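You operate a simulated robot arm through the tools that you are given. There is no shell and no other tool.

Carry out the task below with a simulated robot arm. There is one attempt and no reset: what you move stays moved.

## Task
Test the purple-band vial and stand it in the tray the display names.
Fine: vial into the tester's well, hood shut, press TEST, hood open again. Set down upright: what you pick out. Where these are worked on the way, their far stop is far enough and under half their travel is too little: black hood.
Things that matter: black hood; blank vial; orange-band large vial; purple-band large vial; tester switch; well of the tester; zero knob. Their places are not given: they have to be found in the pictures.

It is judged by the outcome, as a careful person would: the job done as asked, and still so three seconds after it is handed in. It fails if anything else is knocked over, pushed out of place, dropped, spilled or broken.

## Robot
A 7-joint arm with a two-finger parallel gripper, fixed in place. Base frame: the origin is on the floor under the middle of its stand, x ahead of it, y to its left, z up. Units: m, degrees, N and s.
With the tool pointing down near the work surface it reaches from about 0.44 to 0.9 m from the base axis. Its first joint turns from -17.0 to 126.0 degrees. Payload 1.57 kg.
Tool frame: the origin (TCP) lies between the finger pads and is the grasp point; the fingertips stand 0.03 m ahead of it; z points along the fingers, y is the line along which they close. Largest opening 0.08 m; finger width 0.017, thickness 0.012; the body of the gripper, 0.04 by 0.082 m, starts 0.08 m behind the TCP.
Orientation is told as [roll, pitch, yaw] about the base's x, y, z axes, in that order, counted from this pose: with the fingers straight down and closing along the base's y, the tool's x points along the base's -x, its y along +y and its z along -z.

## Interface
- The arm moves only by the tool move_arm. Its argument "motion" is a list of rows, each a list of 3 entries, a list of its own where there are three numbers: the shift along the base's x, y, z in m, then the turn, a rotation vector about the base's x, y, z in degrees, then the finger opening in m, from 0 to 0.08. In form: [[[tx, ty, tz], [ax, ay, az], fingers], ...]. A call has 1 to 20 rows; each row shifts and turns the commanded pose from where the row before left it. Each row takes 0.2 s and may step no farther than 0.05 m and 8.6 degrees from the row before; otherwise, or with a gripper value out of range, the whole call is refused. Where a pose cannot be reached the arm comes as near as it can. A force on the tool above 40 N (or 10 N above the force at the start of the call, whichever is more), or a blocked arm, ends the call early, and 0.2 s more pass. The fingers move at their own pace (about 0.045 m/s each) and stop on an object; they squeeze with about 23 N. The grip force told is the motor's: it shows also when the fingers shut on nothing. Time passes only in rows, and 0.2 s behind the last, so rows that do not move let the fingers close. The reply holds the time, the measured pose of the TCP, the force on the tool along the base axes, the opening and the grip force, in the units named above and with some noise, with the torque about the TCP (base axes, N m) and any sound that the robot's microphone picked up.
- Cameras (640 x 400 px; columns grow to the right, rows downward): "scene" is fixed at [0.223, -0.5019, 1.6242]; the picture's right is [0.28, -0.96, 0.00], its down [-0.85, -0.25, -0.46] and it looks along [0.44, 0.13, -0.89] (base axes); focal length 240 px, centre (320, 200). "wrist" rides on the gripper at [0.072, -0.007, -0.122] in the tool frame; the picture's right is [0.09, 1.00, 0.00], its down [-0.84, 0.08, -0.54] and it looks along [-0.54, 0.05, 0.84] (tool axes); focal length 238 px, centre (320, 200).
- capture(camera): a new picture of that camera. The clock stands still meanwhile.
- move_column(by): slides the trunk up (or, below 0, down) by that many m; the arm rides with it, the base frame stays. It gives what a move gives, with no picture.
- measure_at(camera, pixels): there is no depth. For up to 12 entries [column, row, z] of the newest picture of that camera ("zoom" is the newest enlarged one), the place [x, y] in the base frame at which the ray of that pixel passes the height z, good to about 0.002 m, but the place of the scene camera against the robot may be out by one fixed shift of up to 0.012 m in any direction. The clock stands still meanwhile.
- close_up(camera, box): a new picture of the part [left, top, right, bottom] of that camera's present view, enlarged. The clock stands still meanwhile.
- sign_off(): hands the job in; it is judged then, once.

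Open the gripper and draw the arm clear of the work before you hand the job in, unless the task says otherwise.

The tools are called after ">>>" by a JSON object that holds its "name" and its "arguments". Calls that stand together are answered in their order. move_arm: Moves the arm, as the interface text tells. Its arguments: {"type":"object","properties":{"motion":{"type":"array","items":{"type":"array"}}},"required":["motion"]} The other tools are called the same way: move_column (by) moves the trunk up or down; capture (camera) takes a picture; measure_at (camera, pixels) gives the place at which the rays of pixels pass given heights; close_up (camera, box) takes an enlarged picture of a part of a camera's view; sign_off () hands the job in.

At the start:

```text
time: 0.0
tcp_pos: [0.7087, -0.0368, 1.1669]
orientation: [0.1, 0.0, -0.1]
force: [-0.2, 0.1, 0.1]
ft_torque: [0.02, 0.01, 0.0]
grip_width: 0.0798
finger_force: 0.1
trunk travel left (down, up): [-0.7, 0.09]
```

scene: 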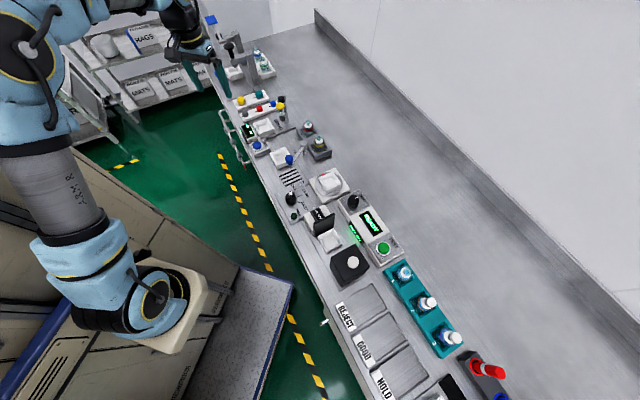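
wrist: 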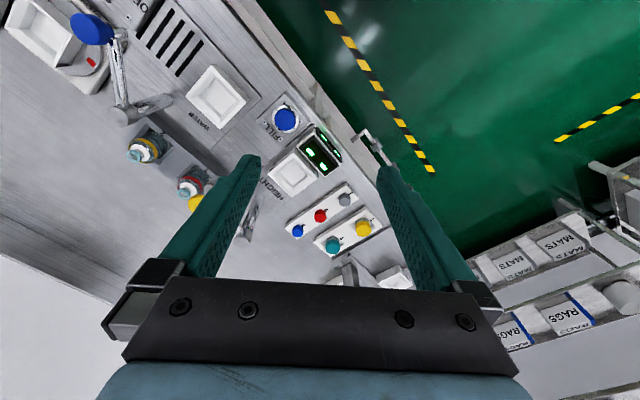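

The scene shows a long bench with several devices; the tester, trays (REJECT/GOOD/HOLD) and a teal rack of vials seem to lie around pixels (330-480, 200-370). I take enlarged views to read them.

>>> {"name": "close_up", "arguments": {"camera": "scene", "box": [280, 160, 440, 260]}}

>>> {"name": "close_up", "arguments": {"camera": "scene", "box": [320, 240, 520, 400]}}

>>> {"name": "close_up", "arguments": {"camera": "scene", "box": [200, 30, 360, 200]}}

```text
4.00 times, centred on (360, 210) of scene
```

zoom: 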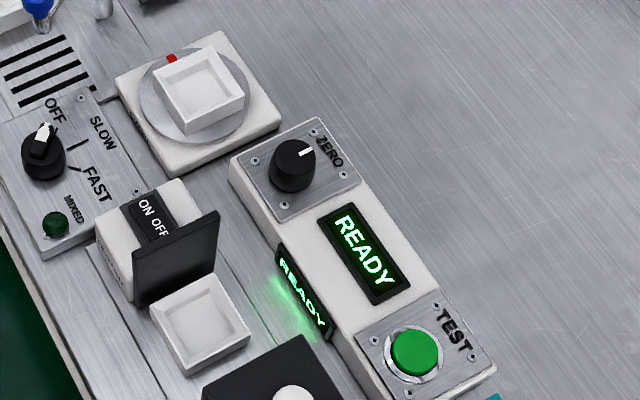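

```text
2.50 times, centred on (420, 320) of scene
```

zoom: 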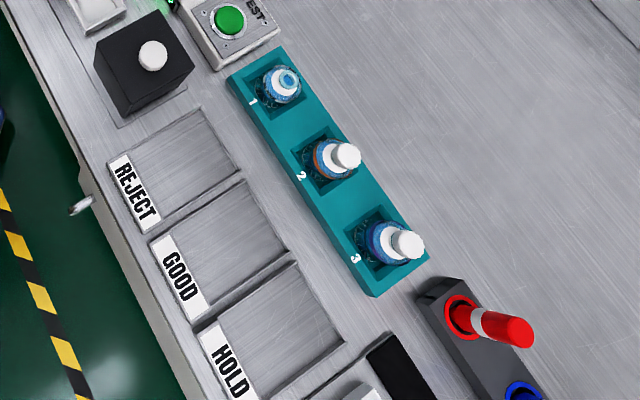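

```text
2.35 times, centred on (280, 115) of scene
```

zoom: 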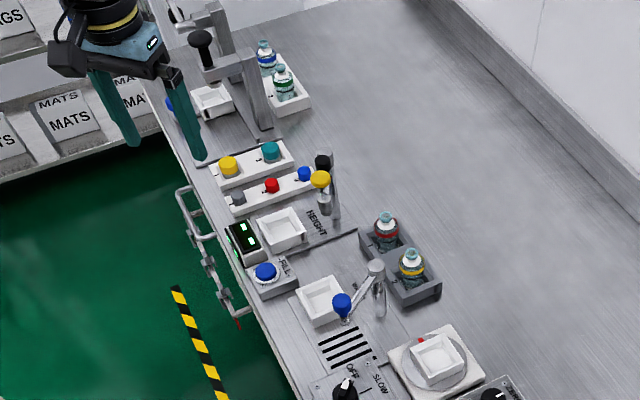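

The tester (READY, ZERO, TEST) sits near (365,225), the black box with a white knob near (350,262), and the vial rack near (425,305). I zoom in further to identify the hood, switch, well and the vials' bands.

>>> {"name": "close_up", "arguments": {"camera": "scene", "box": [300, 195, 380, 295]}}

>>> {"name": "close_up", "arguments": {"camera": "scene", "box": [380, 255, 470, 355]}}

>>> {"name": "close_up", "arguments": {"camera": "scene", "box": [340, 180, 410, 270]}}

>>> {"name": "close_up", "arguments": {"camera": "scene", "box": [400, 320, 540, 400]}}

```text
4.00 times, centred on (340, 245) of scene
```

zoom: 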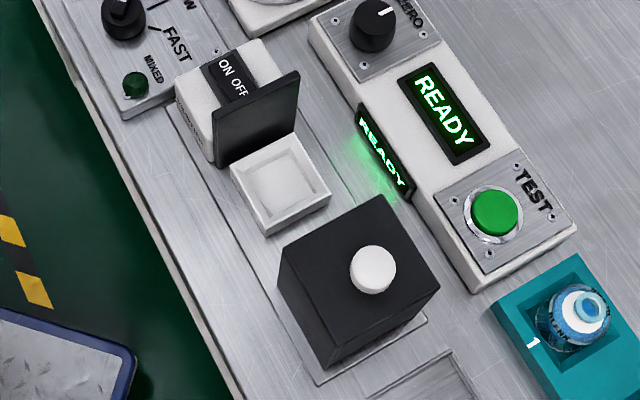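

```text
4.00 times, centred on (425, 305) of scene
```

zoom: 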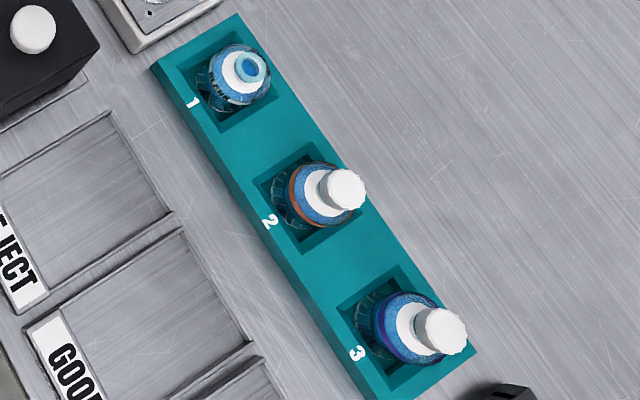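

```text
4.44 times, centred on (375, 225) of scene
```

zoom: 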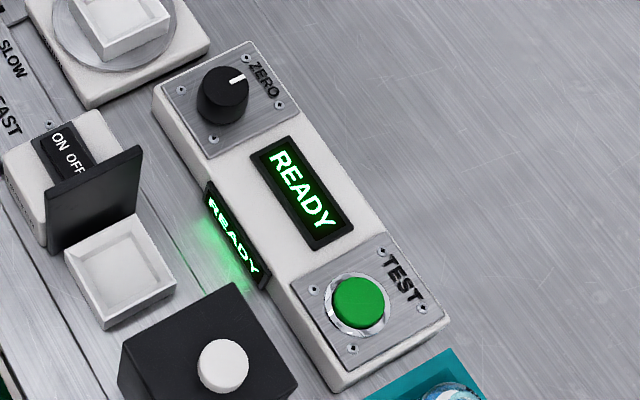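

```text
4.57 times, centred on (470, 360) of scene
```

zoom: 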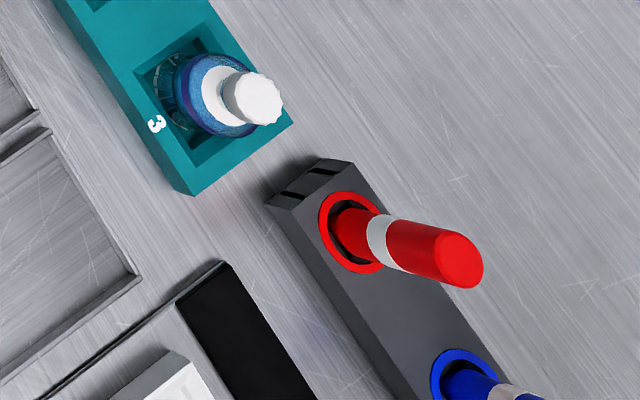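

I estimate the bench height by triangulating features visible in both cameras: the blue FILL button (scene ~ (257,145), wrist (285,118)) and others, at several heights.

>>> {"name": "measure_at", "arguments": {"camera": "wrist", "pixels": [[285, 118, 0.6], [285, 118, 0.7], [285, 118, 0.8], [285, 118, 0.9], [320, 216, 0.7], [320, 216, 0.8], [320, 216, 0.9]]}}

>>> {"name": "measure_at", "arguments": {"camera": "scene", "pixels": [[257, 145, 0.6], [257, 145, 0.7], [257, 145, 0.8], [257, 145, 0.9], [258, 108, 0.7], [258, 108, 0.8], [258, 108, 0.9], [350, 262, 0.8], [440, 338, 0.8], [332, 242, 0.8]]}}

```text
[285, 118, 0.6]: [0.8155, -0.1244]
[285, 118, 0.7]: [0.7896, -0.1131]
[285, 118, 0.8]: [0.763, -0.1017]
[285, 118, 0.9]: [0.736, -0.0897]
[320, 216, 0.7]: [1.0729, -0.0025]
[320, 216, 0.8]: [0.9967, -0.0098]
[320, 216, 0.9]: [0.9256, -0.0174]
```

```text
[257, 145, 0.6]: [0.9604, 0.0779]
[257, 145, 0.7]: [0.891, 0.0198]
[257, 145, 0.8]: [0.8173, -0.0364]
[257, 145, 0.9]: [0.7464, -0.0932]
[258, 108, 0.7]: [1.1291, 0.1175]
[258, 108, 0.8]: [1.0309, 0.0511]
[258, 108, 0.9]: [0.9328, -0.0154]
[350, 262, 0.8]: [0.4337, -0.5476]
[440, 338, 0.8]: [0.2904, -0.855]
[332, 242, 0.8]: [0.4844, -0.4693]
```

The FILL button triangulates at z≈0.90. Now I measure the rack corners, hood knob, well, tester panel and trays at plausible heights to get the bench orientation.

>>> {"name": "measure_at", "arguments": {"camera": "scene", "pixels": [[383, 273, 0.92], [405, 259, 0.92], [464, 342, 0.92], [441, 359, 0.92], [352, 262, 0.97], [332, 240, 0.92], [382, 248, 0.95], [358, 201, 0.95], [365, 295, 0.88], [388, 330, 0.88], [410, 370, 0.88], [445, 332, 0.98]]}}

```text
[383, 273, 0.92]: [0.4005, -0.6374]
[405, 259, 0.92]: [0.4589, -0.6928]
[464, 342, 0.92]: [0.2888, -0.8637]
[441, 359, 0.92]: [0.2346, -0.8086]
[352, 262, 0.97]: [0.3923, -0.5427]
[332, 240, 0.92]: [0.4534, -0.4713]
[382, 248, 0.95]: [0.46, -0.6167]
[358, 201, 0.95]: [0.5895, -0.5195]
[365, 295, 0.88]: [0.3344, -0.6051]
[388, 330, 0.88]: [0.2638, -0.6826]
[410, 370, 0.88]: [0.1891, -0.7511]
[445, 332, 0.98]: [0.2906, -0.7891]
```

The bench runs at about 45° to the base axes: the hood is around (0.39,-0.54), the rack (0.26..0.43,-0.66..-0.84), the purple vial ≈(0.29,-0.79). I swing the arm at its present height toward the tester, turning the tool by -45° in steps, and check readings halfway.

>>> {"name": "move_arm", "arguments": {"motion": [[[-0.022, -0.037, 0], [0, 0, -3.75], 0.08], [[-0.022, -0.037, 0], [0, 0, -3.75], 0.08], [[-0.022, -0.037, 0], [0, 0, -3.75], 0.08], [[-0.022, -0.037, 0], [0, 0, -3.75], 0.08], [[-0.022, -0.037, 0], [0, 0, -3.75], 0.08], [[-0.022, -0.037, 0], [0, 0, -3.75], 0.08]]}}

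```text
time: 1.4
tcp_pos: [0.5757, -0.2594, 1.1646]
orientation: [0.0, 0.1, -22.5]
force: [0.8, 0.1, 0.1]
ft_torque: [-0.04, 0.01, 0.01]
grip_width: 0.0801
finger_force: 0.1
trunk travel left (down, up): [-0.7, 0.09]
```

The arm follows well (now at (0.576,-0.259)). I continue the swing toward the tester at the same height.

>>> {"name": "move_arm", "arguments": {"motion": [[[-0.022, -0.037, 0], [0, 0, -3.75], 0.08], [[-0.022, -0.037, 0], [0, 0, -3.75], 0.08], [[-0.022, -0.037, 0], [0, 0, -3.75], 0.08], [[-0.022, -0.037, 0], [0, 0, -3.75], 0.08], [[-0.022, -0.037, 0], [0, 0, -3.75], 0.08], [[-0.022, -0.037, 0], [0, 0, -3.75], 0.08]]}}

>>> {"name": "capture", "arguments": {"camera": "wrist"}}

>>> {"name": "capture", "arguments": {"camera": "scene"}}

```text
time: 2.8
tcp_pos: [0.4426, -0.4795, 1.1666]
orientation: [-0.1, 0.0, -45.0]
force: [0.0, 0.2, 0.4]
ft_torque: [-0.06, -0.02, 0.01]
grip_width: 0.08
finger_force: 0.0
trunk travel left (down, up): [-0.7, 0.09]
```

```text
taken
```

wrist: 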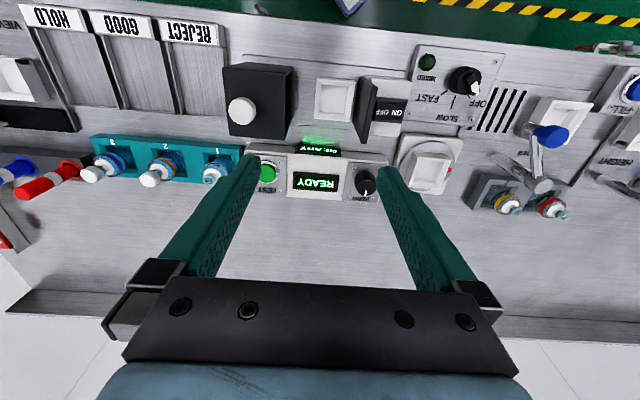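

```text
taken
```

scene: 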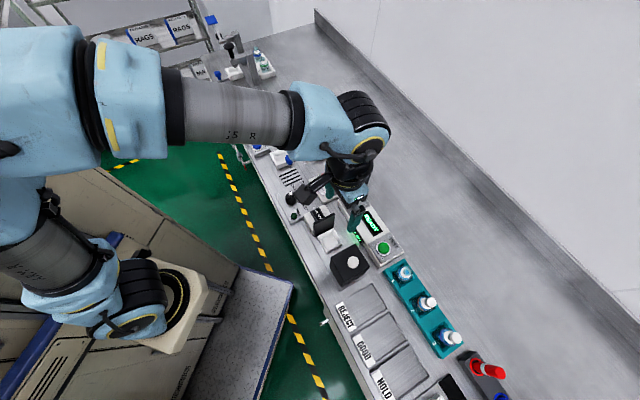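

The wrist view now shows trays (HOLD/GOOD/REJECT), hood (255,100), well (335,98), ON/OFF box (390,105), tester (315,180) and rack. I take enlarged wrist views for detail.

>>> {"name": "close_up", "arguments": {"camera": "wrist", "box": [210, 50, 420, 210]}}

>>> {"name": "close_up", "arguments": {"camera": "wrist", "box": [60, 120, 260, 220]}}

>>> {"name": "close_up", "arguments": {"camera": "wrist", "box": [0, 0, 260, 140]}}

```text
2.50 times, centred on (315, 130) of wrist
```

zoom: 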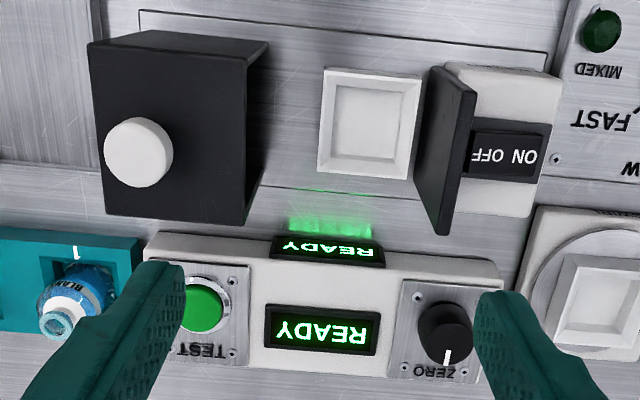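

```text
3.20 times, centred on (160, 170) of wrist
```

zoom: 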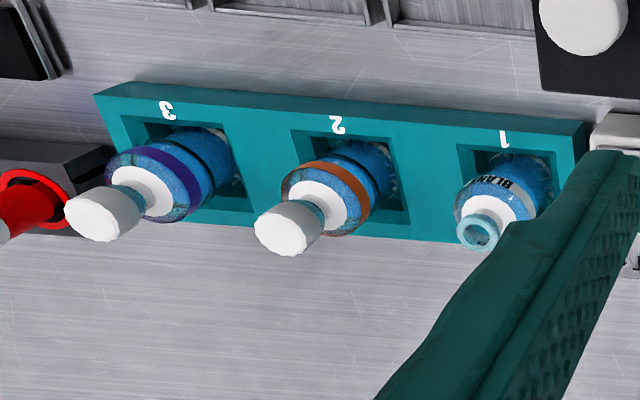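

```text
2.46 times, centred on (130, 70) of wrist
```

zoom: 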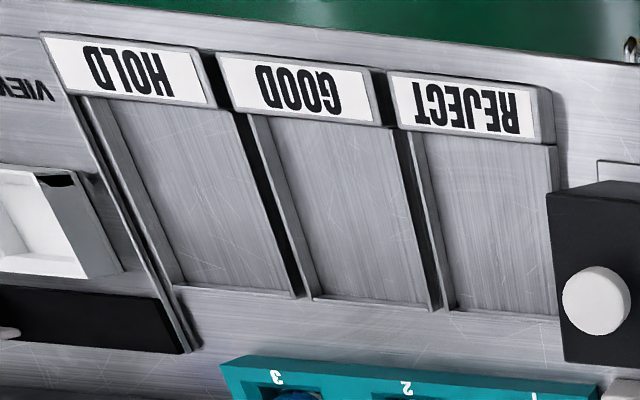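

The purple-band vial is in slot 3 and capped; the hood is a black box with a white knob beside the white well. I measure these in the wrist view, then move closer for a better look at the switch.

>>> {"name": "measure_at", "arguments": {"camera": "wrist", "pixels": [[241, 110, 0.97], [241, 110, 0.9], [335, 98, 0.92], [335, 98, 0.88], [390, 105, 0.92], [268, 172, 0.93], [318, 182, 0.93], [365, 185, 0.93], [104, 165, 0.95], [160, 165, 0.95], [96, 176, 0.98]]}}

>>> {"name": "measure_at", "arguments": {"camera": "scene", "pixels": [[352, 262, 0.97], [352, 262, 0.9], [332, 240, 0.92], [332, 240, 0.88], [385, 248, 0.93], [445, 338, 0.95], [451, 339, 0.98], [451, 339, 1.0]]}}

```text
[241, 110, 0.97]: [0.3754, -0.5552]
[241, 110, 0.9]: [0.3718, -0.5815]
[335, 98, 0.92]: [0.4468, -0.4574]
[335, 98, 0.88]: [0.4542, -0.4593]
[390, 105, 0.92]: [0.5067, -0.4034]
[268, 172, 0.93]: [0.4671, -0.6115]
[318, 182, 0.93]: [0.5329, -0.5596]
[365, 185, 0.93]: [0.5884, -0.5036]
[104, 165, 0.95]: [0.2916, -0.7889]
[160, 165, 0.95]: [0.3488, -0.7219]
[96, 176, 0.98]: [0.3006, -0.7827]
```

```text
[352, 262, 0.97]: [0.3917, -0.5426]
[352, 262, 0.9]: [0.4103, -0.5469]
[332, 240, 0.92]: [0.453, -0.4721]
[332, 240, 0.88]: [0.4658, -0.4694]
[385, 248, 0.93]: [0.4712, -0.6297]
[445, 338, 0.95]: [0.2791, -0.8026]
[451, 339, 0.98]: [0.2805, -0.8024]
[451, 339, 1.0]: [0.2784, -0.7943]
```

I move over the ON/OFF box at about (0.50,-0.40), staying at z≈1.06, to view the switch and well closely.

>>> {"name": "move_arm", "arguments": {"motion": [[[0.014, 0.02, -0.0267], [0, 0, 0], 0.08], [[0.014, 0.02, -0.0267], [0, 0, 0], 0.08], [[0.014, 0.02, -0.0267], [0, 0, 0], 0.08], [[0.014, 0.02, -0.0267], [0, 0, 0], 0.08]]}}

>>> {"name": "capture", "arguments": {"camera": "wrist"}}

```text
time: 3.8
tcp_pos: [0.4991, -0.3998, 1.0597]
orientation: [0.1, 0.0, -45.0]
force: [0.1, 0.4, -0.5]
ft_torque: [0.01, -0.01, -0.02]
grip_width: 0.0801
finger_force: 0.0
trunk travel left (down, up): [-0.7, 0.09]
```

```text
taken
```

wrist: 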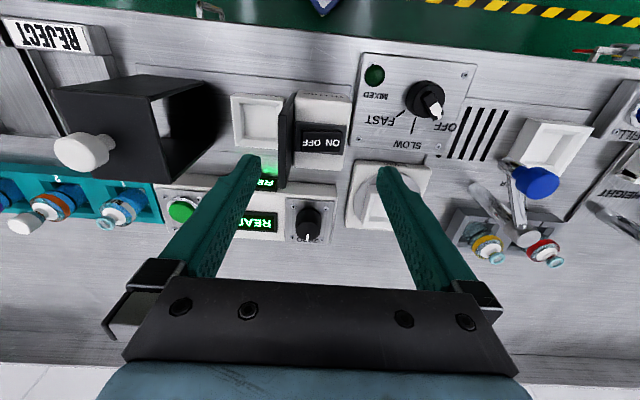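

The hood's open side faces the well, so it slides along the bench over the well up to the black end plate. I zoom on the switch and well.

>>> {"name": "close_up", "arguments": {"camera": "wrist", "box": [220, 80, 370, 180]}}

>>> {"name": "close_up", "arguments": {"camera": "wrist", "box": [20, 50, 260, 200]}}

>>> {"name": "measure_at", "arguments": {"camera": "wrist", "pixels": [[83, 153, 0.97], [83, 153, 0.93], [83, 153, 0.9], [257, 122, 0.92], [257, 122, 0.88], [180, 210, 0.93], [308, 218, 0.95], [308, 218, 0.92], [323, 140, 0.92], [323, 140, 0.95]]}}

```text
4.00 times, centred on (295, 130) of wrist
```

zoom: 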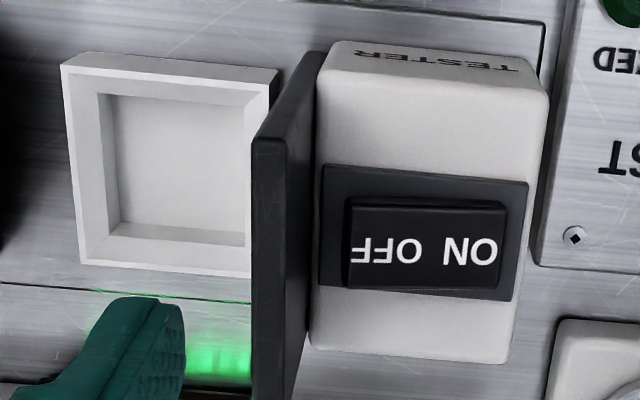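

```text
2.67 times, centred on (140, 125) of wrist
```

zoom: 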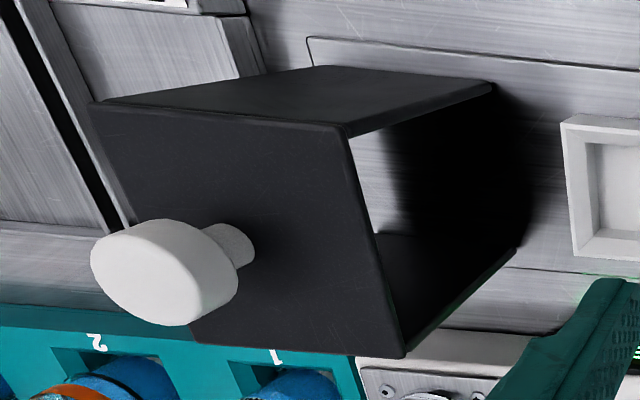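

```text
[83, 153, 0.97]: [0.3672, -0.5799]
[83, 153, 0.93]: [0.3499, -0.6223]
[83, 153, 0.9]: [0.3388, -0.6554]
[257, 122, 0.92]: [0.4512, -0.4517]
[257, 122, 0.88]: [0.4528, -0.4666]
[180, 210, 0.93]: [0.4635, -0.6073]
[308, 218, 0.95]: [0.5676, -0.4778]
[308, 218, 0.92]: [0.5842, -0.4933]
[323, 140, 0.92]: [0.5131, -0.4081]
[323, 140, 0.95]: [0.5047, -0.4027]
```

The rocker is the tester's ON/OFF; with READY lit it is on. Now I rise and go over the rack at vial 3 to see the vial's geometry.

>>> {"name": "move_arm", "arguments": {"motion": [[[0, 0, 0.045], [0, 0, 0], 0.08], [[0, 0, 0.045], [0, 0, 0], 0.08], [[-0.022, -0.034, 0], [0, 0, 0], 0.08], [[-0.022, -0.034, 0], [0, 0, 0], 0.08], [[-0.022, -0.034, 0], [0, 0, 0], 0.08], [[-0.022, -0.034, 0], [0, 0, 0], 0.08], [[-0.022, -0.034, 0], [0, 0, 0], 0.08], [[-0.022, -0.034, 0], [0, 0, 0], 0.08], [[-0.022, -0.034, 0], [0, 0, 0], 0.08], [[-0.022, -0.034, 0], [0, 0, 0], 0.08], [[-0.022, -0.034, 0], [0, 0, 0], 0.08], [[-0.022, -0.034, 0], [0, 0, 0], 0.08]]}}

>>> {"name": "capture", "arguments": {"camera": "wrist"}}

>>> {"name": "capture", "arguments": {"camera": "scene"}}

```text
time: 6.4
tcp_pos: [0.2809, -0.7401, 1.1512]
orientation: [0.0, -0.1, -44.9]
force: [0.2, 0.3, 0.1]
ft_torque: [-0.02, 0.03, 0.0]
grip_width: 0.0801
finger_force: 0.1
trunk travel left (down, up): [-0.7, 0.09]
```

```text
taken
```

wrist: 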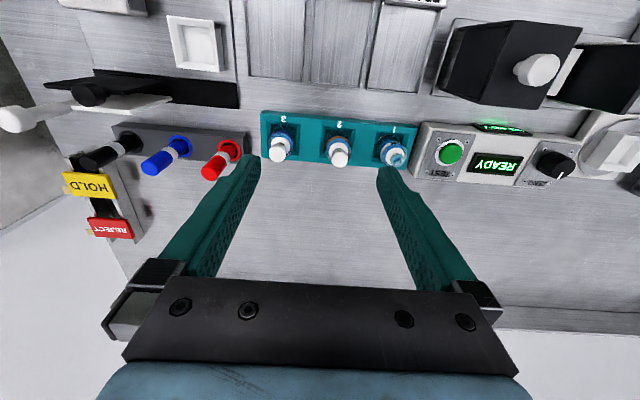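

```text
taken
```

scene: 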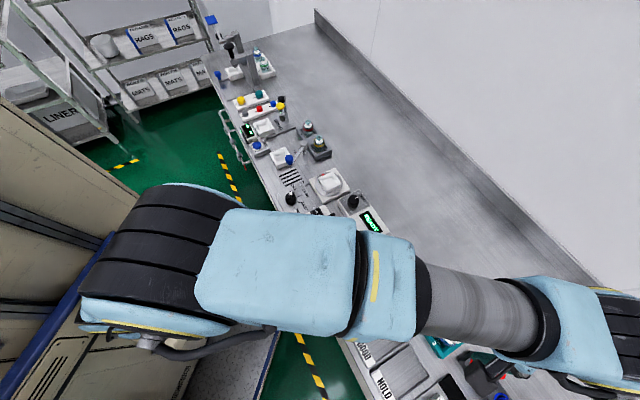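

The rack is now ahead of the wrist camera: caps at about (281,152), (338,157), and blank at (397,156). I zoom in on it.

>>> {"name": "close_up", "arguments": {"camera": "wrist", "box": [250, 100, 430, 200]}}

>>> {"name": "close_up", "arguments": {"camera": "wrist", "box": [0, 60, 250, 260]}}

>>> {"name": "measure_at", "arguments": {"camera": "wrist", "pixels": [[281, 154, 0.98], [281, 154, 1.0], [338, 157, 0.98], [338, 157, 1.0], [396, 157, 0.98], [261, 111, 0.92], [418, 120, 0.92], [262, 154, 0.92], [450, 152, 0.93], [450, 152, 0.95]]}}

```text
3.56 times, centred on (340, 150) of wrist
```

zoom: 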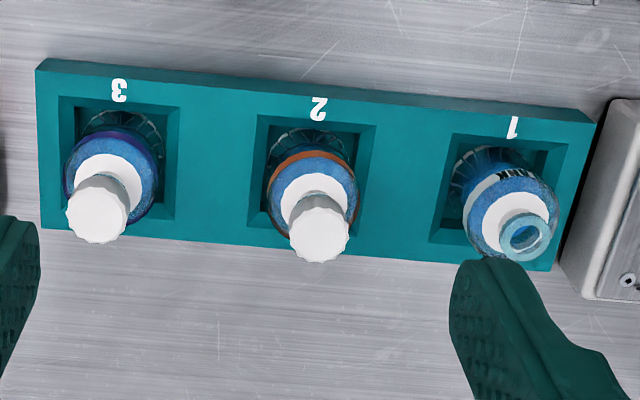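

```text
2.00 times, centred on (125, 160) of wrist
```

zoom: 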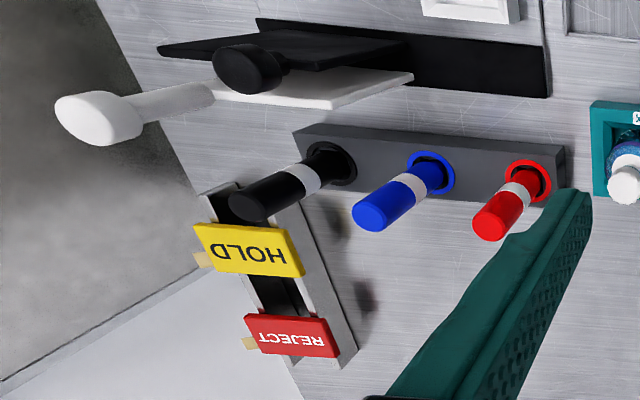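

```text
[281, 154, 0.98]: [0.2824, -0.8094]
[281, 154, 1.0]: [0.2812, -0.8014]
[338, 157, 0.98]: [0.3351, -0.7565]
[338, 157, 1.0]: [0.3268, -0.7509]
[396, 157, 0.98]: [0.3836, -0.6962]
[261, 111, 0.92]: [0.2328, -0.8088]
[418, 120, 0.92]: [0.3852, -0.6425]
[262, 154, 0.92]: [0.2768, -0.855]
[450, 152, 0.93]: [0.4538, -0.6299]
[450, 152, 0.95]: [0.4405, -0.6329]
```

Triangulating across the views: rack top z≈0.883, vial 3's cap top ≈(0.285,-0.824,0.948), well rim ≈(0.4515,-0.459,0.897), TEST button ≈(0.465,-0.6255,0.912), hood knob top ≈(0.3765,-0.540,1.01). I will grip across the bench (closing along v), so I turn the tool another -90° here at z=1.15.

>>> {"name": "move_arm", "arguments": {"motion": [[[0, 0, 0], [0, 0, -8.2], 0.08], [[0, 0, 0], [0, 0, -8.2], 0.08], [[0, 0, 0], [0, 0, -8.2], 0.08], [[0, 0, 0], [0, 0, -8.2], 0.08], [[0, 0, 0], [0, 0, -8.2], 0.08], [[0, 0, 0], [0, 0, -8.2], 0.08], [[0, 0, 0], [0, 0, -8.2], 0.08], [[0, 0, 0], [0, 0, -8.2], 0.08], [[0, 0, 0], [0, 0, -8.2], 0.08], [[0, 0, 0], [0, 0, -8.2], 0.08], [[0, 0, 0], [0, 0, -8.1], 0.08]]}}

>>> {"name": "capture", "arguments": {"camera": "wrist"}}

```text
time: 8.8
tcp_pos: [0.2813, -0.739, 1.1507]
orientation: [-0.1, 0.0, -135.2]
force: [0.0, 0.4, -0.7]
ft_torque: [-0.01, 0.02, 0.03]
grip_width: 0.0801
finger_force: 0.0
trunk travel left (down, up): [-0.7, 0.09]
```

```text
taken
```

wrist: 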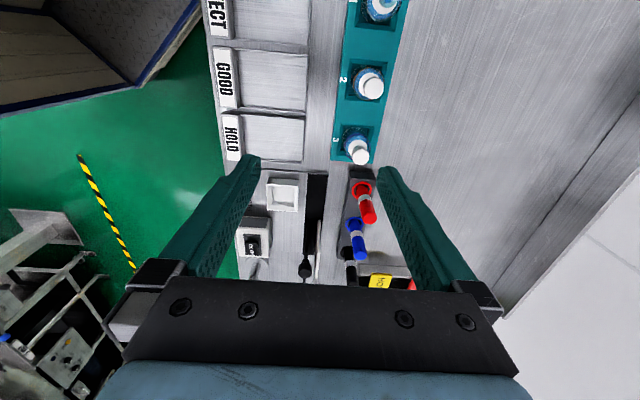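

The turn worked (yaw -135°). Vial 3's cap is at about (357,155); I move over it at z≈1.06 for a precise look.

>>> {"name": "move_arm", "arguments": {"motion": [[[0.001, -0.028, -0.03], [0, 0, 0], 0.08], [[0.001, -0.028, -0.03], [0, 0, 0], 0.08], [[0.001, -0.028, -0.03], [0, 0, 0], 0.08]]}}

>>> {"name": "capture", "arguments": {"camera": "wrist"}}

```text
time: 9.6
tcp_pos: [0.2845, -0.8258, 1.0585]
orientation: [-0.1, 0.0, -135.0]
force: [-1.2, 1.3, 0.3]
ft_torque: [-0.08, 0.01, -0.02]
grip_width: 0.0798
finger_force: 0.0
trunk travel left (down, up): [-0.7, 0.09]
```

```text
taken
```

wrist: 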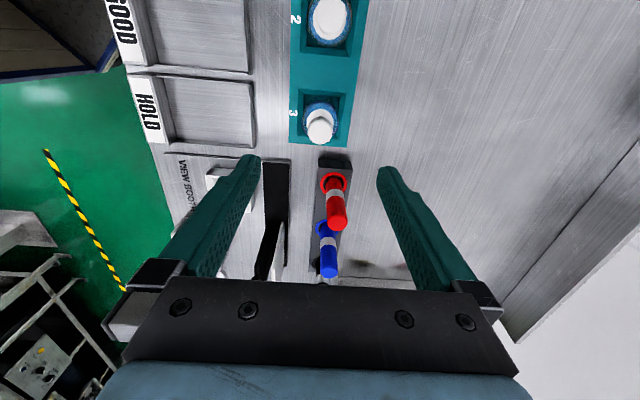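

Cap 3 appears at (320,130), which at z=0.948 gives about (0.2865,-0.8225). I zoom and measure to refine.

>>> {"name": "close_up", "arguments": {"camera": "wrist", "box": [270, 80, 370, 160]}}

>>> {"name": "measure_at", "arguments": {"camera": "wrist", "pixels": [[320, 130, 0.948], [320, 130, 0.94], [290, 143, 0.883], [350, 147, 0.883], [362, 0, 0.883], [292, 0, 0.883]]}}

```text
5.00 times, centred on (320, 120) of wrist
```

zoom: 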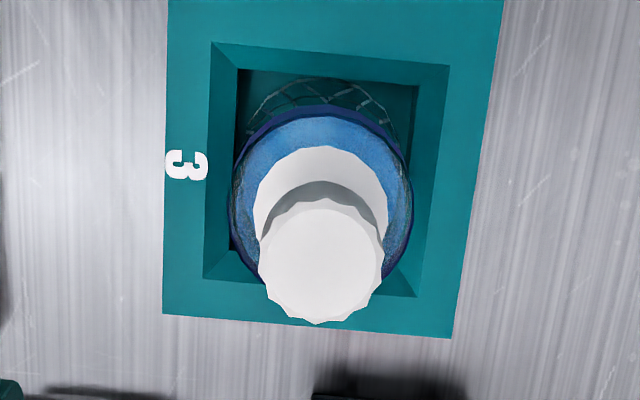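

```text
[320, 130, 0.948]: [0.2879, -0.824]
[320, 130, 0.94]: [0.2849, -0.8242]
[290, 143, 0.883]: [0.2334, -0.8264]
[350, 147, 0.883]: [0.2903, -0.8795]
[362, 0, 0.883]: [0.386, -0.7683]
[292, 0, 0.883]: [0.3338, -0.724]
```

Vial axis ≈(0.287,-0.824), body about 40 mm wide, rack top z≈0.883. I descend part way so that the fingers straddle the cap and check centring.

>>> {"name": "move_arm", "arguments": {"motion": [[[0.003, 0.001, -0.03], [0, 0, 0], 0.08], [[0, 0, -0.033], [0, 0, 0], 0.08], [[0, 0, -0.032], [0, 0, 0], 0.08]]}}

>>> {"name": "capture", "arguments": {"camera": "wrist"}}

```text
time: 10.4
tcp_pos: [0.2866, -0.8227, 0.9653]
orientation: [0.0, -0.1, -135.1]
force: [0.4, -0.7, 0.2]
ft_torque: [-0.01, 0.01, 0.01]
grip_width: 0.08
finger_force: 0.0
trunk travel left (down, up): [-0.7, 0.09]
```

```text
taken
```

wrist: 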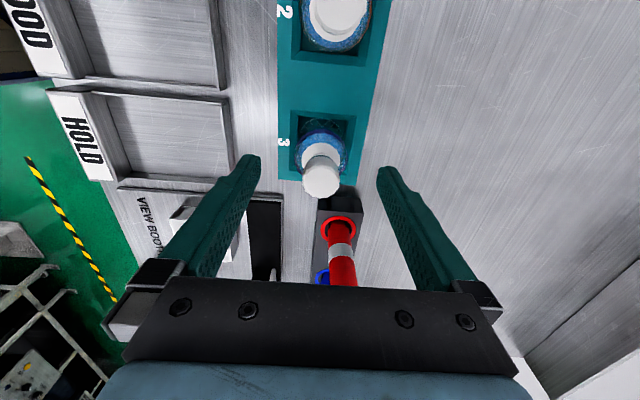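

Cap at (321,182) is centred between the fingers. I descend to TCP z≈0.92 (tips ~7 mm above the rack).

>>> {"name": "move_arm", "arguments": {"motion": [[[0, 0, -0.023], [0, 0, 0], 0.08], [[0, 0, -0.022], [0, 0, 0], 0.08], [[0, 0, 0], [0, 0, 0], 0.08]]}}

>>> {"name": "capture", "arguments": {"camera": "wrist"}}

```text
time: 11.2
tcp_pos: [0.2859, -0.823, 0.9205]
orientation: [0.1, 0.0, -135.1]
force: [-0.3, -0.6, -0.3]
ft_torque: [-0.02, -0.01, -0.01]
grip_width: 0.08
finger_force: 0.1
trunk travel left (down, up): [-0.7, 0.09]
```

```text
taken
```

wrist: 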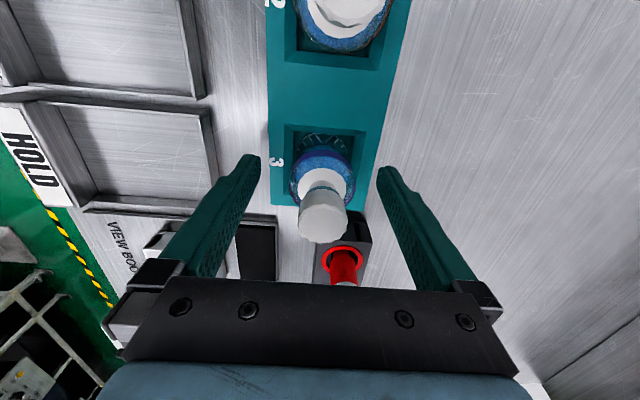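

No contact, well centred. I close the fingers on the vial body.

>>> {"name": "move_arm", "arguments": {"motion": [[[0, 0, 0], [0, 0, 0], 0.05], [[0, 0, 0], [0, 0, 0], 0.03], [[0, 0, 0], [0, 0, 0], 0.02], [[0, 0, 0], [0, 0, 0], 0.02], [[0, 0, 0], [0, 0, 0], 0.02]]}}

>>> {"name": "capture", "arguments": {"camera": "wrist"}}

```text
time: 12.4
tcp_pos: [0.2854, -0.8228, 0.9212]
orientation: [-0.1, 0.0, -135.1]
force: [-1.0, -0.3, 0.3]
ft_torque: [0.01, 0.05, -0.01]
grip_width: 0.0383
finger_force: 23.1
trunk travel left (down, up): [-0.7, 0.09]
```

```text
taken
```

wrist: 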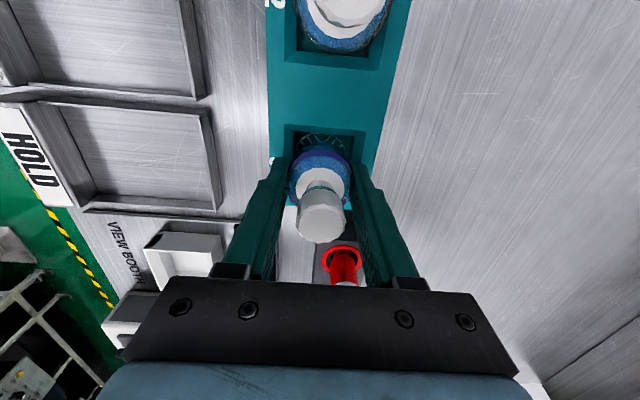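

Gripped at 38.3 mm with 23 N. I lift slowly straight up and check that only this vial rises.

>>> {"name": "move_arm", "arguments": {"motion": [[[0, 0, 0.01], [0, 0, 0], 0.02], [[0, 0, 0.02], [0, 0, 0], 0.02], [[0, 0, 0.03], [0, 0, 0], 0.02], [[0, 0, 0.04], [0, 0, 0], 0.02]]}}

>>> {"name": "capture", "arguments": {"camera": "wrist"}}

```text
time: 13.4
tcp_pos: [0.2859, -0.8229, 1.022]
orientation: [-0.2, 0.1, -135.0]
force: [-0.2, 0.5, -1.7]
ft_torque: [0.0, 0.02, 0.01]
grip_width: 0.0384
finger_force: 22.7
trunk travel left (down, up): [-0.7, 0.09]
```

```text
taken
```

wrist: 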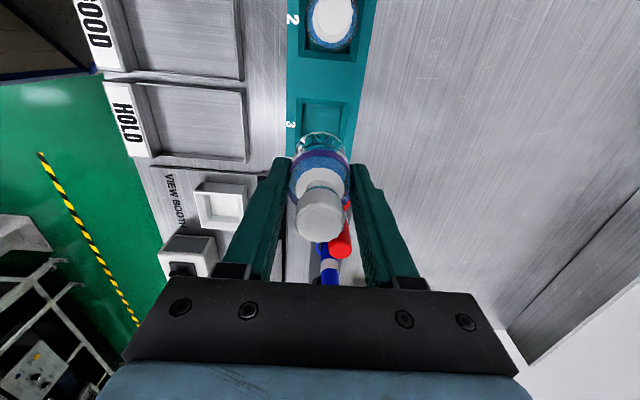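

The vial is out of the rack; slot 3 is empty. I raise to z≈1.14 and carry it over toward the well, above the hood's knob height.

>>> {"name": "move_arm", "arguments": {"motion": [[[0, 0, 0.04], [0, 0, 0], 0.02], [[0, 0, 0.04], [0, 0, 0], 0.02], [[0, 0, 0.04], [0, 0, 0], 0.02], [[0.0165, 0.0365, 0], [0, 0, 0], 0.02], [[0.0165, 0.0365, 0], [0, 0, 0], 0.02], [[0.0165, 0.0365, 0], [0, 0, 0], 0.02], [[0.0165, 0.0365, 0], [0, 0, 0], 0.02], [[0.0165, 0.0365, 0], [0, 0, 0], 0.02], [[0.0165, 0.0365, 0], [0, 0, 0], 0.02], [[0.0165, 0.0365, 0], [0, 0, 0], 0.02], [[0.0165, 0.0365, 0], [0, 0, 0], 0.02], [[0.0165, 0.0365, 0], [0, 0, 0], 0.02], [[0.0165, 0.0365, 0], [0, 0, 0], 0.02]]}}

>>> {"name": "capture", "arguments": {"camera": "wrist"}}

>>> {"name": "capture", "arguments": {"camera": "scene"}}

```text
time: 16.2
tcp_pos: [0.4503, -0.4589, 1.1403]
orientation: [0.0, 0.0, -135.2]
force: [0.6, -0.2, -0.6]
ft_torque: [0.02, 0.04, 0.01]
grip_width: 0.0385
finger_force: 23.4
trunk travel left (down, up): [-0.7, 0.09]
```

```text
taken
```

wrist: 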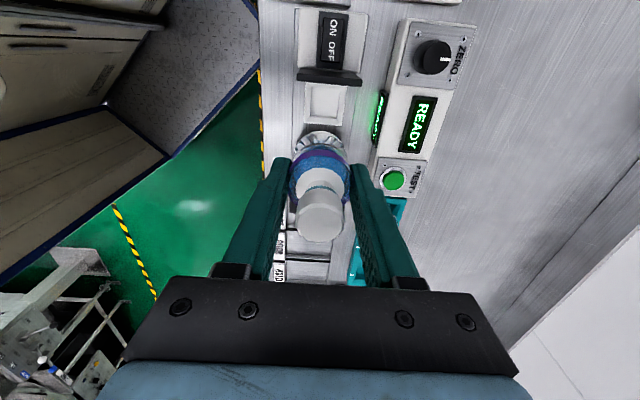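

```text
taken
```

scene: 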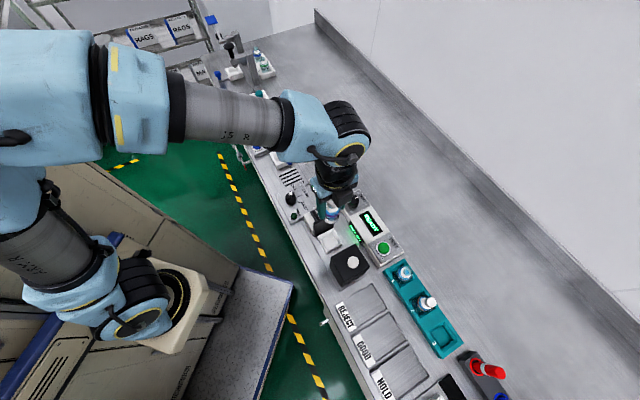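

The well is visible at about (323,103) in front of the vial. I zoom and measure its corners at rim height.

>>> {"name": "close_up", "arguments": {"camera": "wrist", "box": [270, 50, 390, 150]}}

```text
4.00 times, centred on (330, 100) of wrist
```

zoom: 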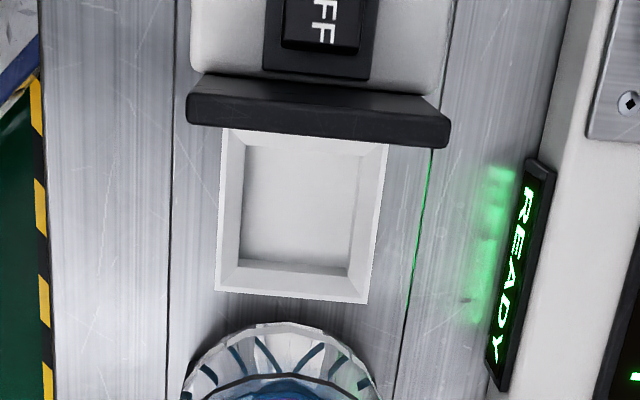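

I measure the well's outer corners and floor corners from this enlarged view.

>>> {"name": "measure_at", "arguments": {"camera": "zoom", "pixels": [[217, 291, 0.897], [367, 303, 0.897], [222, 130, 0.897], [388, 143, 0.897], [242, 259, 0.88], [350, 272, 0.88], [190, 122, 0.97], [450, 147, 0.97], [448, 125, 0.97], [190, 98, 0.97], [546, 160, 0.9], [500, 390, 0.9]]}}

>>> {"name": "measure_at", "arguments": {"camera": "wrist", "pixels": [[323, 103, 0.897], [323, 103, 0.88], [393, 180, 0.912], [433, 57, 0.92]]}}

```text
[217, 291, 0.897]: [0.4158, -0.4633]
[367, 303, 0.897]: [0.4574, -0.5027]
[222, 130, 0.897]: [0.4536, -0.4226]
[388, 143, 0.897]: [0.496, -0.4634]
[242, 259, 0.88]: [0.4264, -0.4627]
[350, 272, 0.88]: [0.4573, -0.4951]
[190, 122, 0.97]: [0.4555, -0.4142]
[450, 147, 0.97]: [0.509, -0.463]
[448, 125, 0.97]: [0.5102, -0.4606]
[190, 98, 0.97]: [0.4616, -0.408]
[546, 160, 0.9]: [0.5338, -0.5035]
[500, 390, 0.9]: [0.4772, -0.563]
```

```text
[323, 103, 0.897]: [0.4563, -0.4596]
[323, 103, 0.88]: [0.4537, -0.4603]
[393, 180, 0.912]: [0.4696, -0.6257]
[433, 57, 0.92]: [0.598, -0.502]
```

Combining views, the well centre is ≈(0.455,-0.461), rim z≈0.895, inside about 45 mm; the vial bottom is about 60 mm below the TCP. I correct laterally and descend to z≈0.975 (bottom ~20 mm above the rim) to check alignment.

>>> {"name": "move_arm", "arguments": {"motion": [[[0.004, -0.002, -0.03], [0, 0, 0], 0.02], [[0, 0, -0.04], [0, 0, 0], 0.02], [[0, 0, -0.04], [0, 0, 0], 0.02], [[0, 0, -0.035], [0, 0, 0], 0.02], [[0, 0, -0.02], [0, 0, 0], 0.02]]}}

>>> {"name": "capture", "arguments": {"camera": "wrist"}}

>>> {"name": "capture", "arguments": {"camera": "scene"}}

```text
time: 17.4
tcp_pos: [0.4549, -0.4601, 0.9749]
orientation: [0.0, 0.0, -135.1]
force: [-0.5, 0.0, -0.3]
ft_torque: [-0.01, 0.0, -0.01]
grip_width: 0.0384
finger_force: 22.9
trunk travel left (down, up): [-0.7, 0.09]
```

```text
taken
```

wrist: 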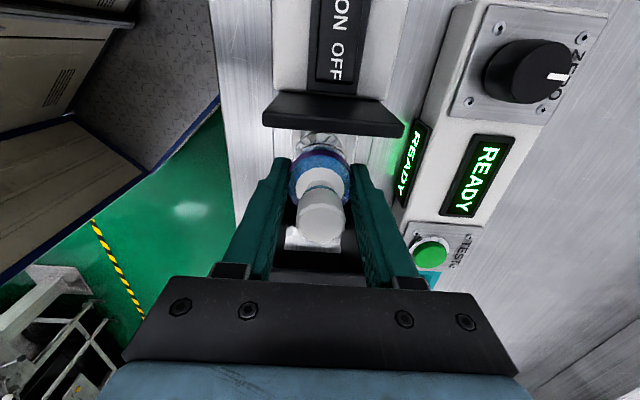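

```text
taken
```

scene: 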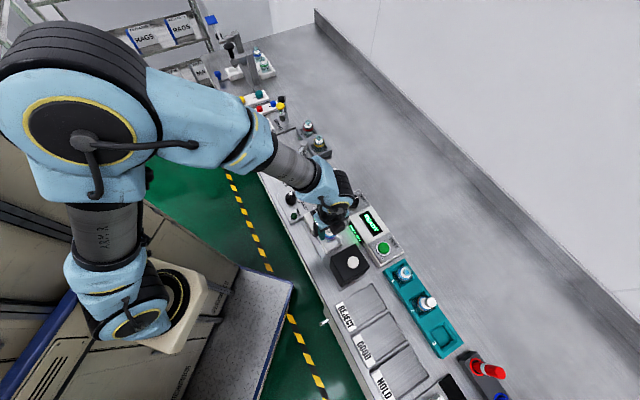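

I zoom in on both views to check the vial's alignment over the well.

>>> {"name": "close_up", "arguments": {"camera": "wrist", "box": [260, 110, 400, 290]}}

>>> {"name": "close_up", "arguments": {"camera": "scene", "box": [290, 180, 390, 290]}}

```text
2.22 times, centred on (330, 200) of wrist
```

zoom: 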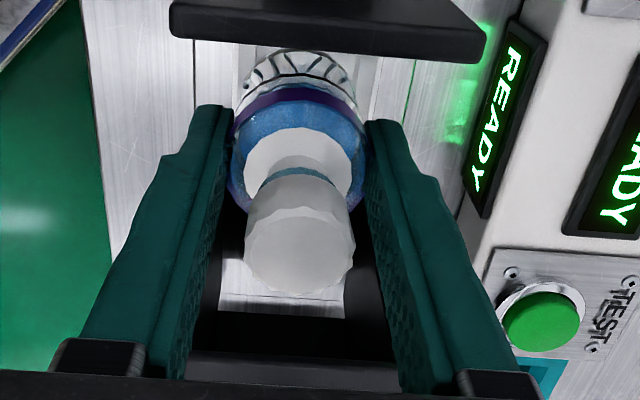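

```text
3.64 times, centred on (340, 235) of scene
```

zoom: 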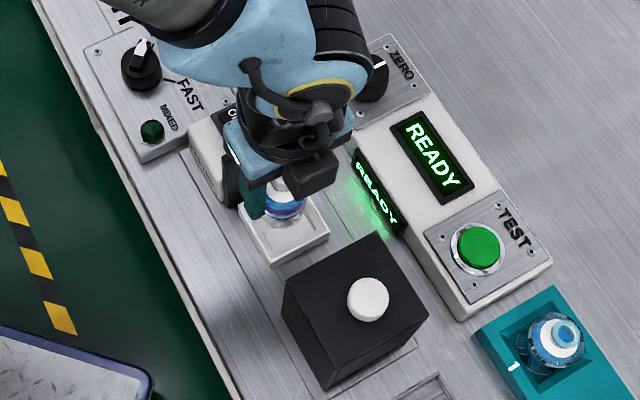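

I zoom tighter on the vial bottom to see the well's side edges around it.

>>> {"name": "close_up", "arguments": {"camera": "wrist", "box": [285, 120, 365, 170]}}

>>> {"name": "close_up", "arguments": {"camera": "scene", "box": [310, 220, 350, 260]}}

```text
8.00 times, centred on (325, 145) of wrist
```

zoom: 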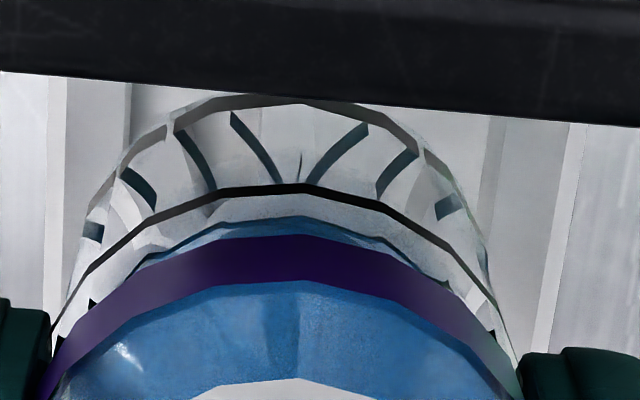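

```text
10.00 times, centred on (330, 240) of scene
```

zoom: 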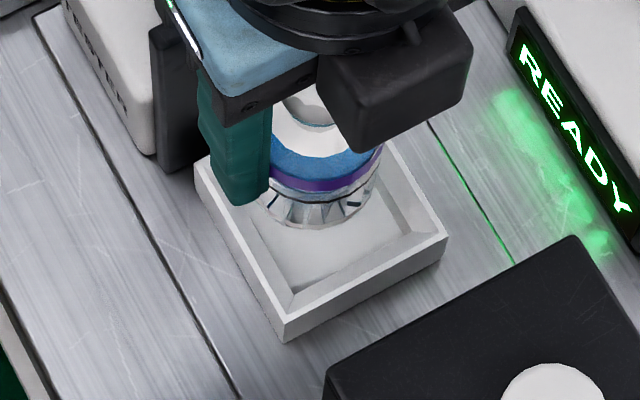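

The wrist close-up shows the well's centre line ≈2 mm to the picture's right of the vial axis (well edges at x≈48 and ≈575 vs. vial centre ≈285 in the enlarged view), and the scene suggests ≈1 mm back. I correct by (+0.0006,-0.002) and lower 15 mm, then look again.

>>> {"name": "move_arm", "arguments": {"motion": [[[0.0006, -0.002, 0], [0, 0, 0], 0.02], [[0, 0, -0.0075], [0, 0, 0], 0.02], [[0, 0, -0.0075], [0, 0, 0], 0.02]]}}

>>> {"name": "close_up", "arguments": {"camera": "wrist", "box": [285, 120, 365, 170]}}

>>> {"name": "close_up", "arguments": {"camera": "scene", "box": [310, 220, 350, 260]}}

```text
time: 18.2
tcp_pos: [0.4557, -0.4612, 0.96]
orientation: [0.0, 0.0, -135.1]
force: [0.4, -0.4, -1.3]
ft_torque: [0.03, -0.02, -0.01]
grip_width: 0.0384
finger_force: 22.4
trunk travel left (down, up): [-0.7, 0.09]
```

```text
8.00 times, centred on (325, 145) of wrist
```

zoom: 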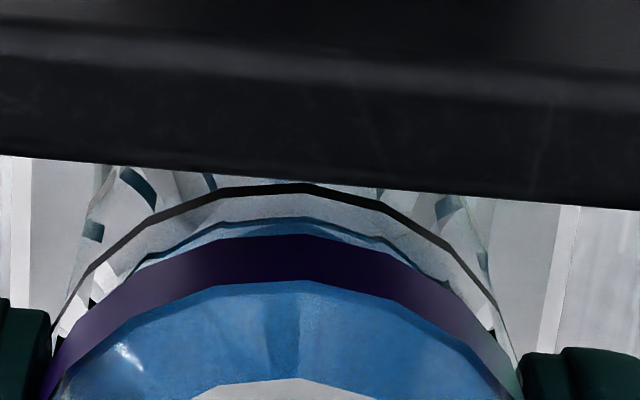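

```text
10.00 times, centred on (330, 240) of scene
```

zoom: 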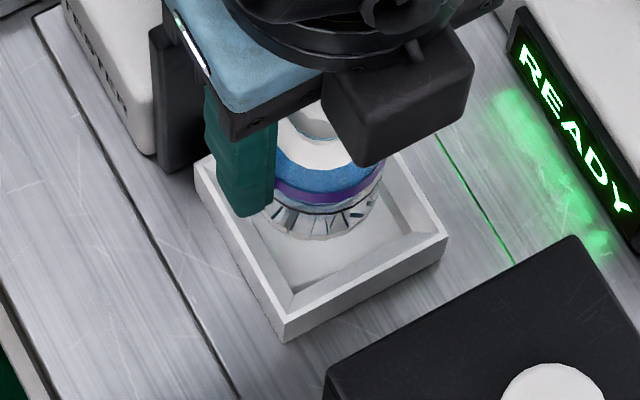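

The lateral offset is now under 1 mm in the wrist view. I check the other direction by looking at the well's rim visible beyond the cap, around (315,240).

>>> {"name": "close_up", "arguments": {"camera": "wrist", "box": [270, 200, 370, 280]}}

```text
5.00 times, centred on (320, 240) of wrist
```

zoom: 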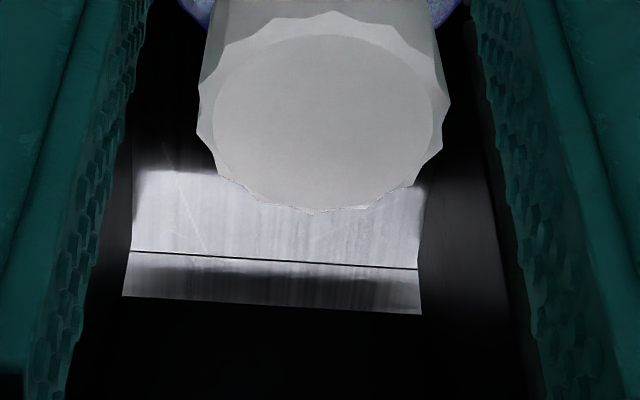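

That region is the bench seen through the hood tunnel, so it gives no rim information. I nudge 1 mm back along the bench and descend in small steps while watching forces.

>>> {"name": "move_arm", "arguments": {"motion": [[[-0.0007, -0.0007, -0.002], [0, 0, 0], 0.02], [[0, 0, -0.003], [0, 0, 0], 0.02]]}}

>>> {"name": "close_up", "arguments": {"camera": "scene", "box": [310, 220, 350, 260]}}

```text
time: 18.8
tcp_pos: [0.4551, -0.4613, 0.955]
orientation: [-0.1, -0.1, -135.1]
force: [-1.0, 0.8, -0.9]
ft_torque: [-0.05, -0.01, -0.03]
grip_width: 0.0383
finger_force: 22.8
trunk travel left (down, up): [-0.7, 0.09]
```

```text
10.00 times, centred on (330, 240) of scene
```

zoom: 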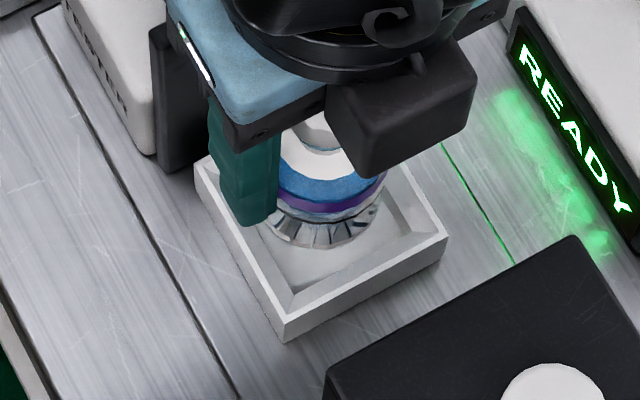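

Alignment looks good and no contact yet. I continue down in 3 mm rows.

>>> {"name": "move_arm", "arguments": {"motion": [[[0, 0, -0.003], [0, 0, 0], 0.02], [[0, 0, -0.003], [0, 0, 0], 0.02]]}}

>>> {"name": "close_up", "arguments": {"camera": "scene", "box": [310, 220, 350, 260]}}

```text
time: 19.4
tcp_pos: [0.456, -0.4626, 0.9505]
orientation: [0.0, 0.0, -135.1]
force: [1.0, 0.2, -0.5]
ft_torque: [0.01, 0.01, 0.02]
grip_width: 0.0385
finger_force: 22.8
trunk travel left (down, up): [-0.7, 0.09]
```

```text
10.00 times, centred on (330, 240) of scene
```

zoom: 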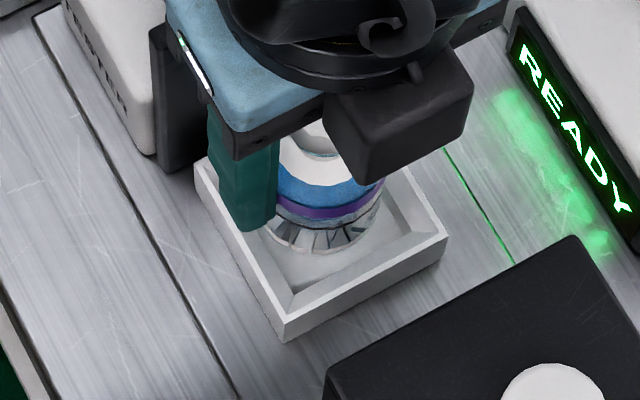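

Still no contact; the bottom is nearly at floor level. I continue in 2 mm rows.

>>> {"name": "move_arm", "arguments": {"motion": [[[0, 0, -0.002], [0, 0, 0], 0.02], [[0, 0, -0.002], [0, 0, 0], 0.02]]}}

>>> {"name": "close_up", "arguments": {"camera": "scene", "box": [310, 220, 350, 260]}}

```text
time: 20.0
tcp_pos: [0.4554, -0.4638, 0.9459]
orientation: [0.0, 0.0, -135.1]
force: [-0.6, 0.5, -0.7]
ft_torque: [-0.01, -0.01, -0.02]
grip_width: 0.0385
finger_force: 23.2
trunk travel left (down, up): [-0.7, 0.09]
```

```text
10.00 times, centred on (330, 240) of scene
```

zoom: 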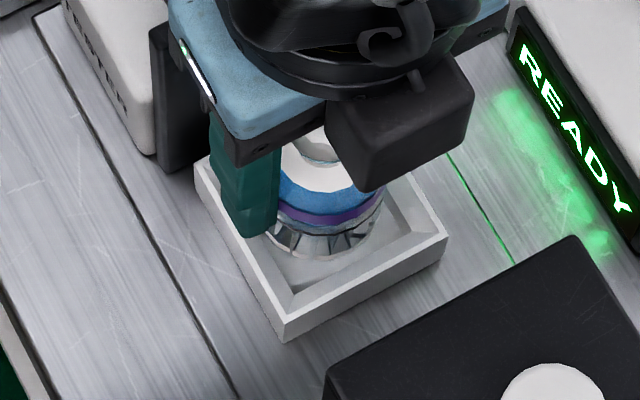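

No contact force yet at z≈0.945. I continue down by 2 mm rows.

>>> {"name": "move_arm", "arguments": {"motion": [[[0, 0, -0.002], [0, 0, 0], 0.02], [[0, 0, -0.002], [0, 0, 0], 0.02]]}}

```text
time: 20.6
tcp_pos: [0.4551, -0.4637, 0.9419]
orientation: [0.0, 0.0, -135.1]
force: [0.4, -0.2, -1.2]
ft_torque: [0.02, 0.0, 0.0]
grip_width: 0.0386
finger_force: 23.0
trunk travel left (down, up): [-0.7, 0.09]
```

Still free at z≈0.942. Next 4 mm in 2 mm rows.

>>> {"name": "move_arm", "arguments": {"motion": [[[0, 0, -0.002], [0, 0, 0], 0.02], [[0, 0, -0.002], [0, 0, 0], 0.02]]}}

>>> {"name": "close_up", "arguments": {"camera": "scene", "box": [310, 220, 350, 260]}}

>>> {"name": "close_up", "arguments": {"camera": "wrist", "box": [275, 110, 375, 190]}}

```text
time: 21.2
tcp_pos: [0.4553, -0.4623, 0.9378]
orientation: [0.0, 0.0, -135.1]
force: [0.5, 0.2, -1.2]
ft_torque: [-0.01, -0.03, 0.01]
grip_width: 0.0382
finger_force: 23.3
trunk travel left (down, up): [-0.7, 0.09]
```

```text
10.00 times, centred on (330, 240) of scene
```

zoom: 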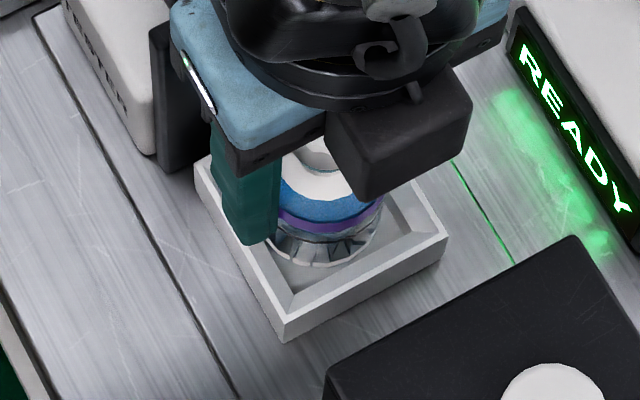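

```text
5.00 times, centred on (325, 150) of wrist
```

zoom: 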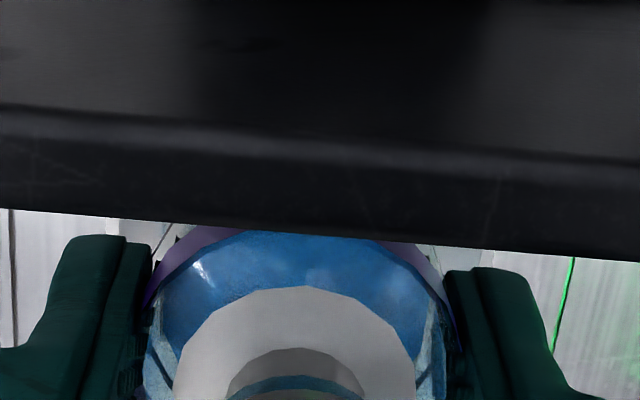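

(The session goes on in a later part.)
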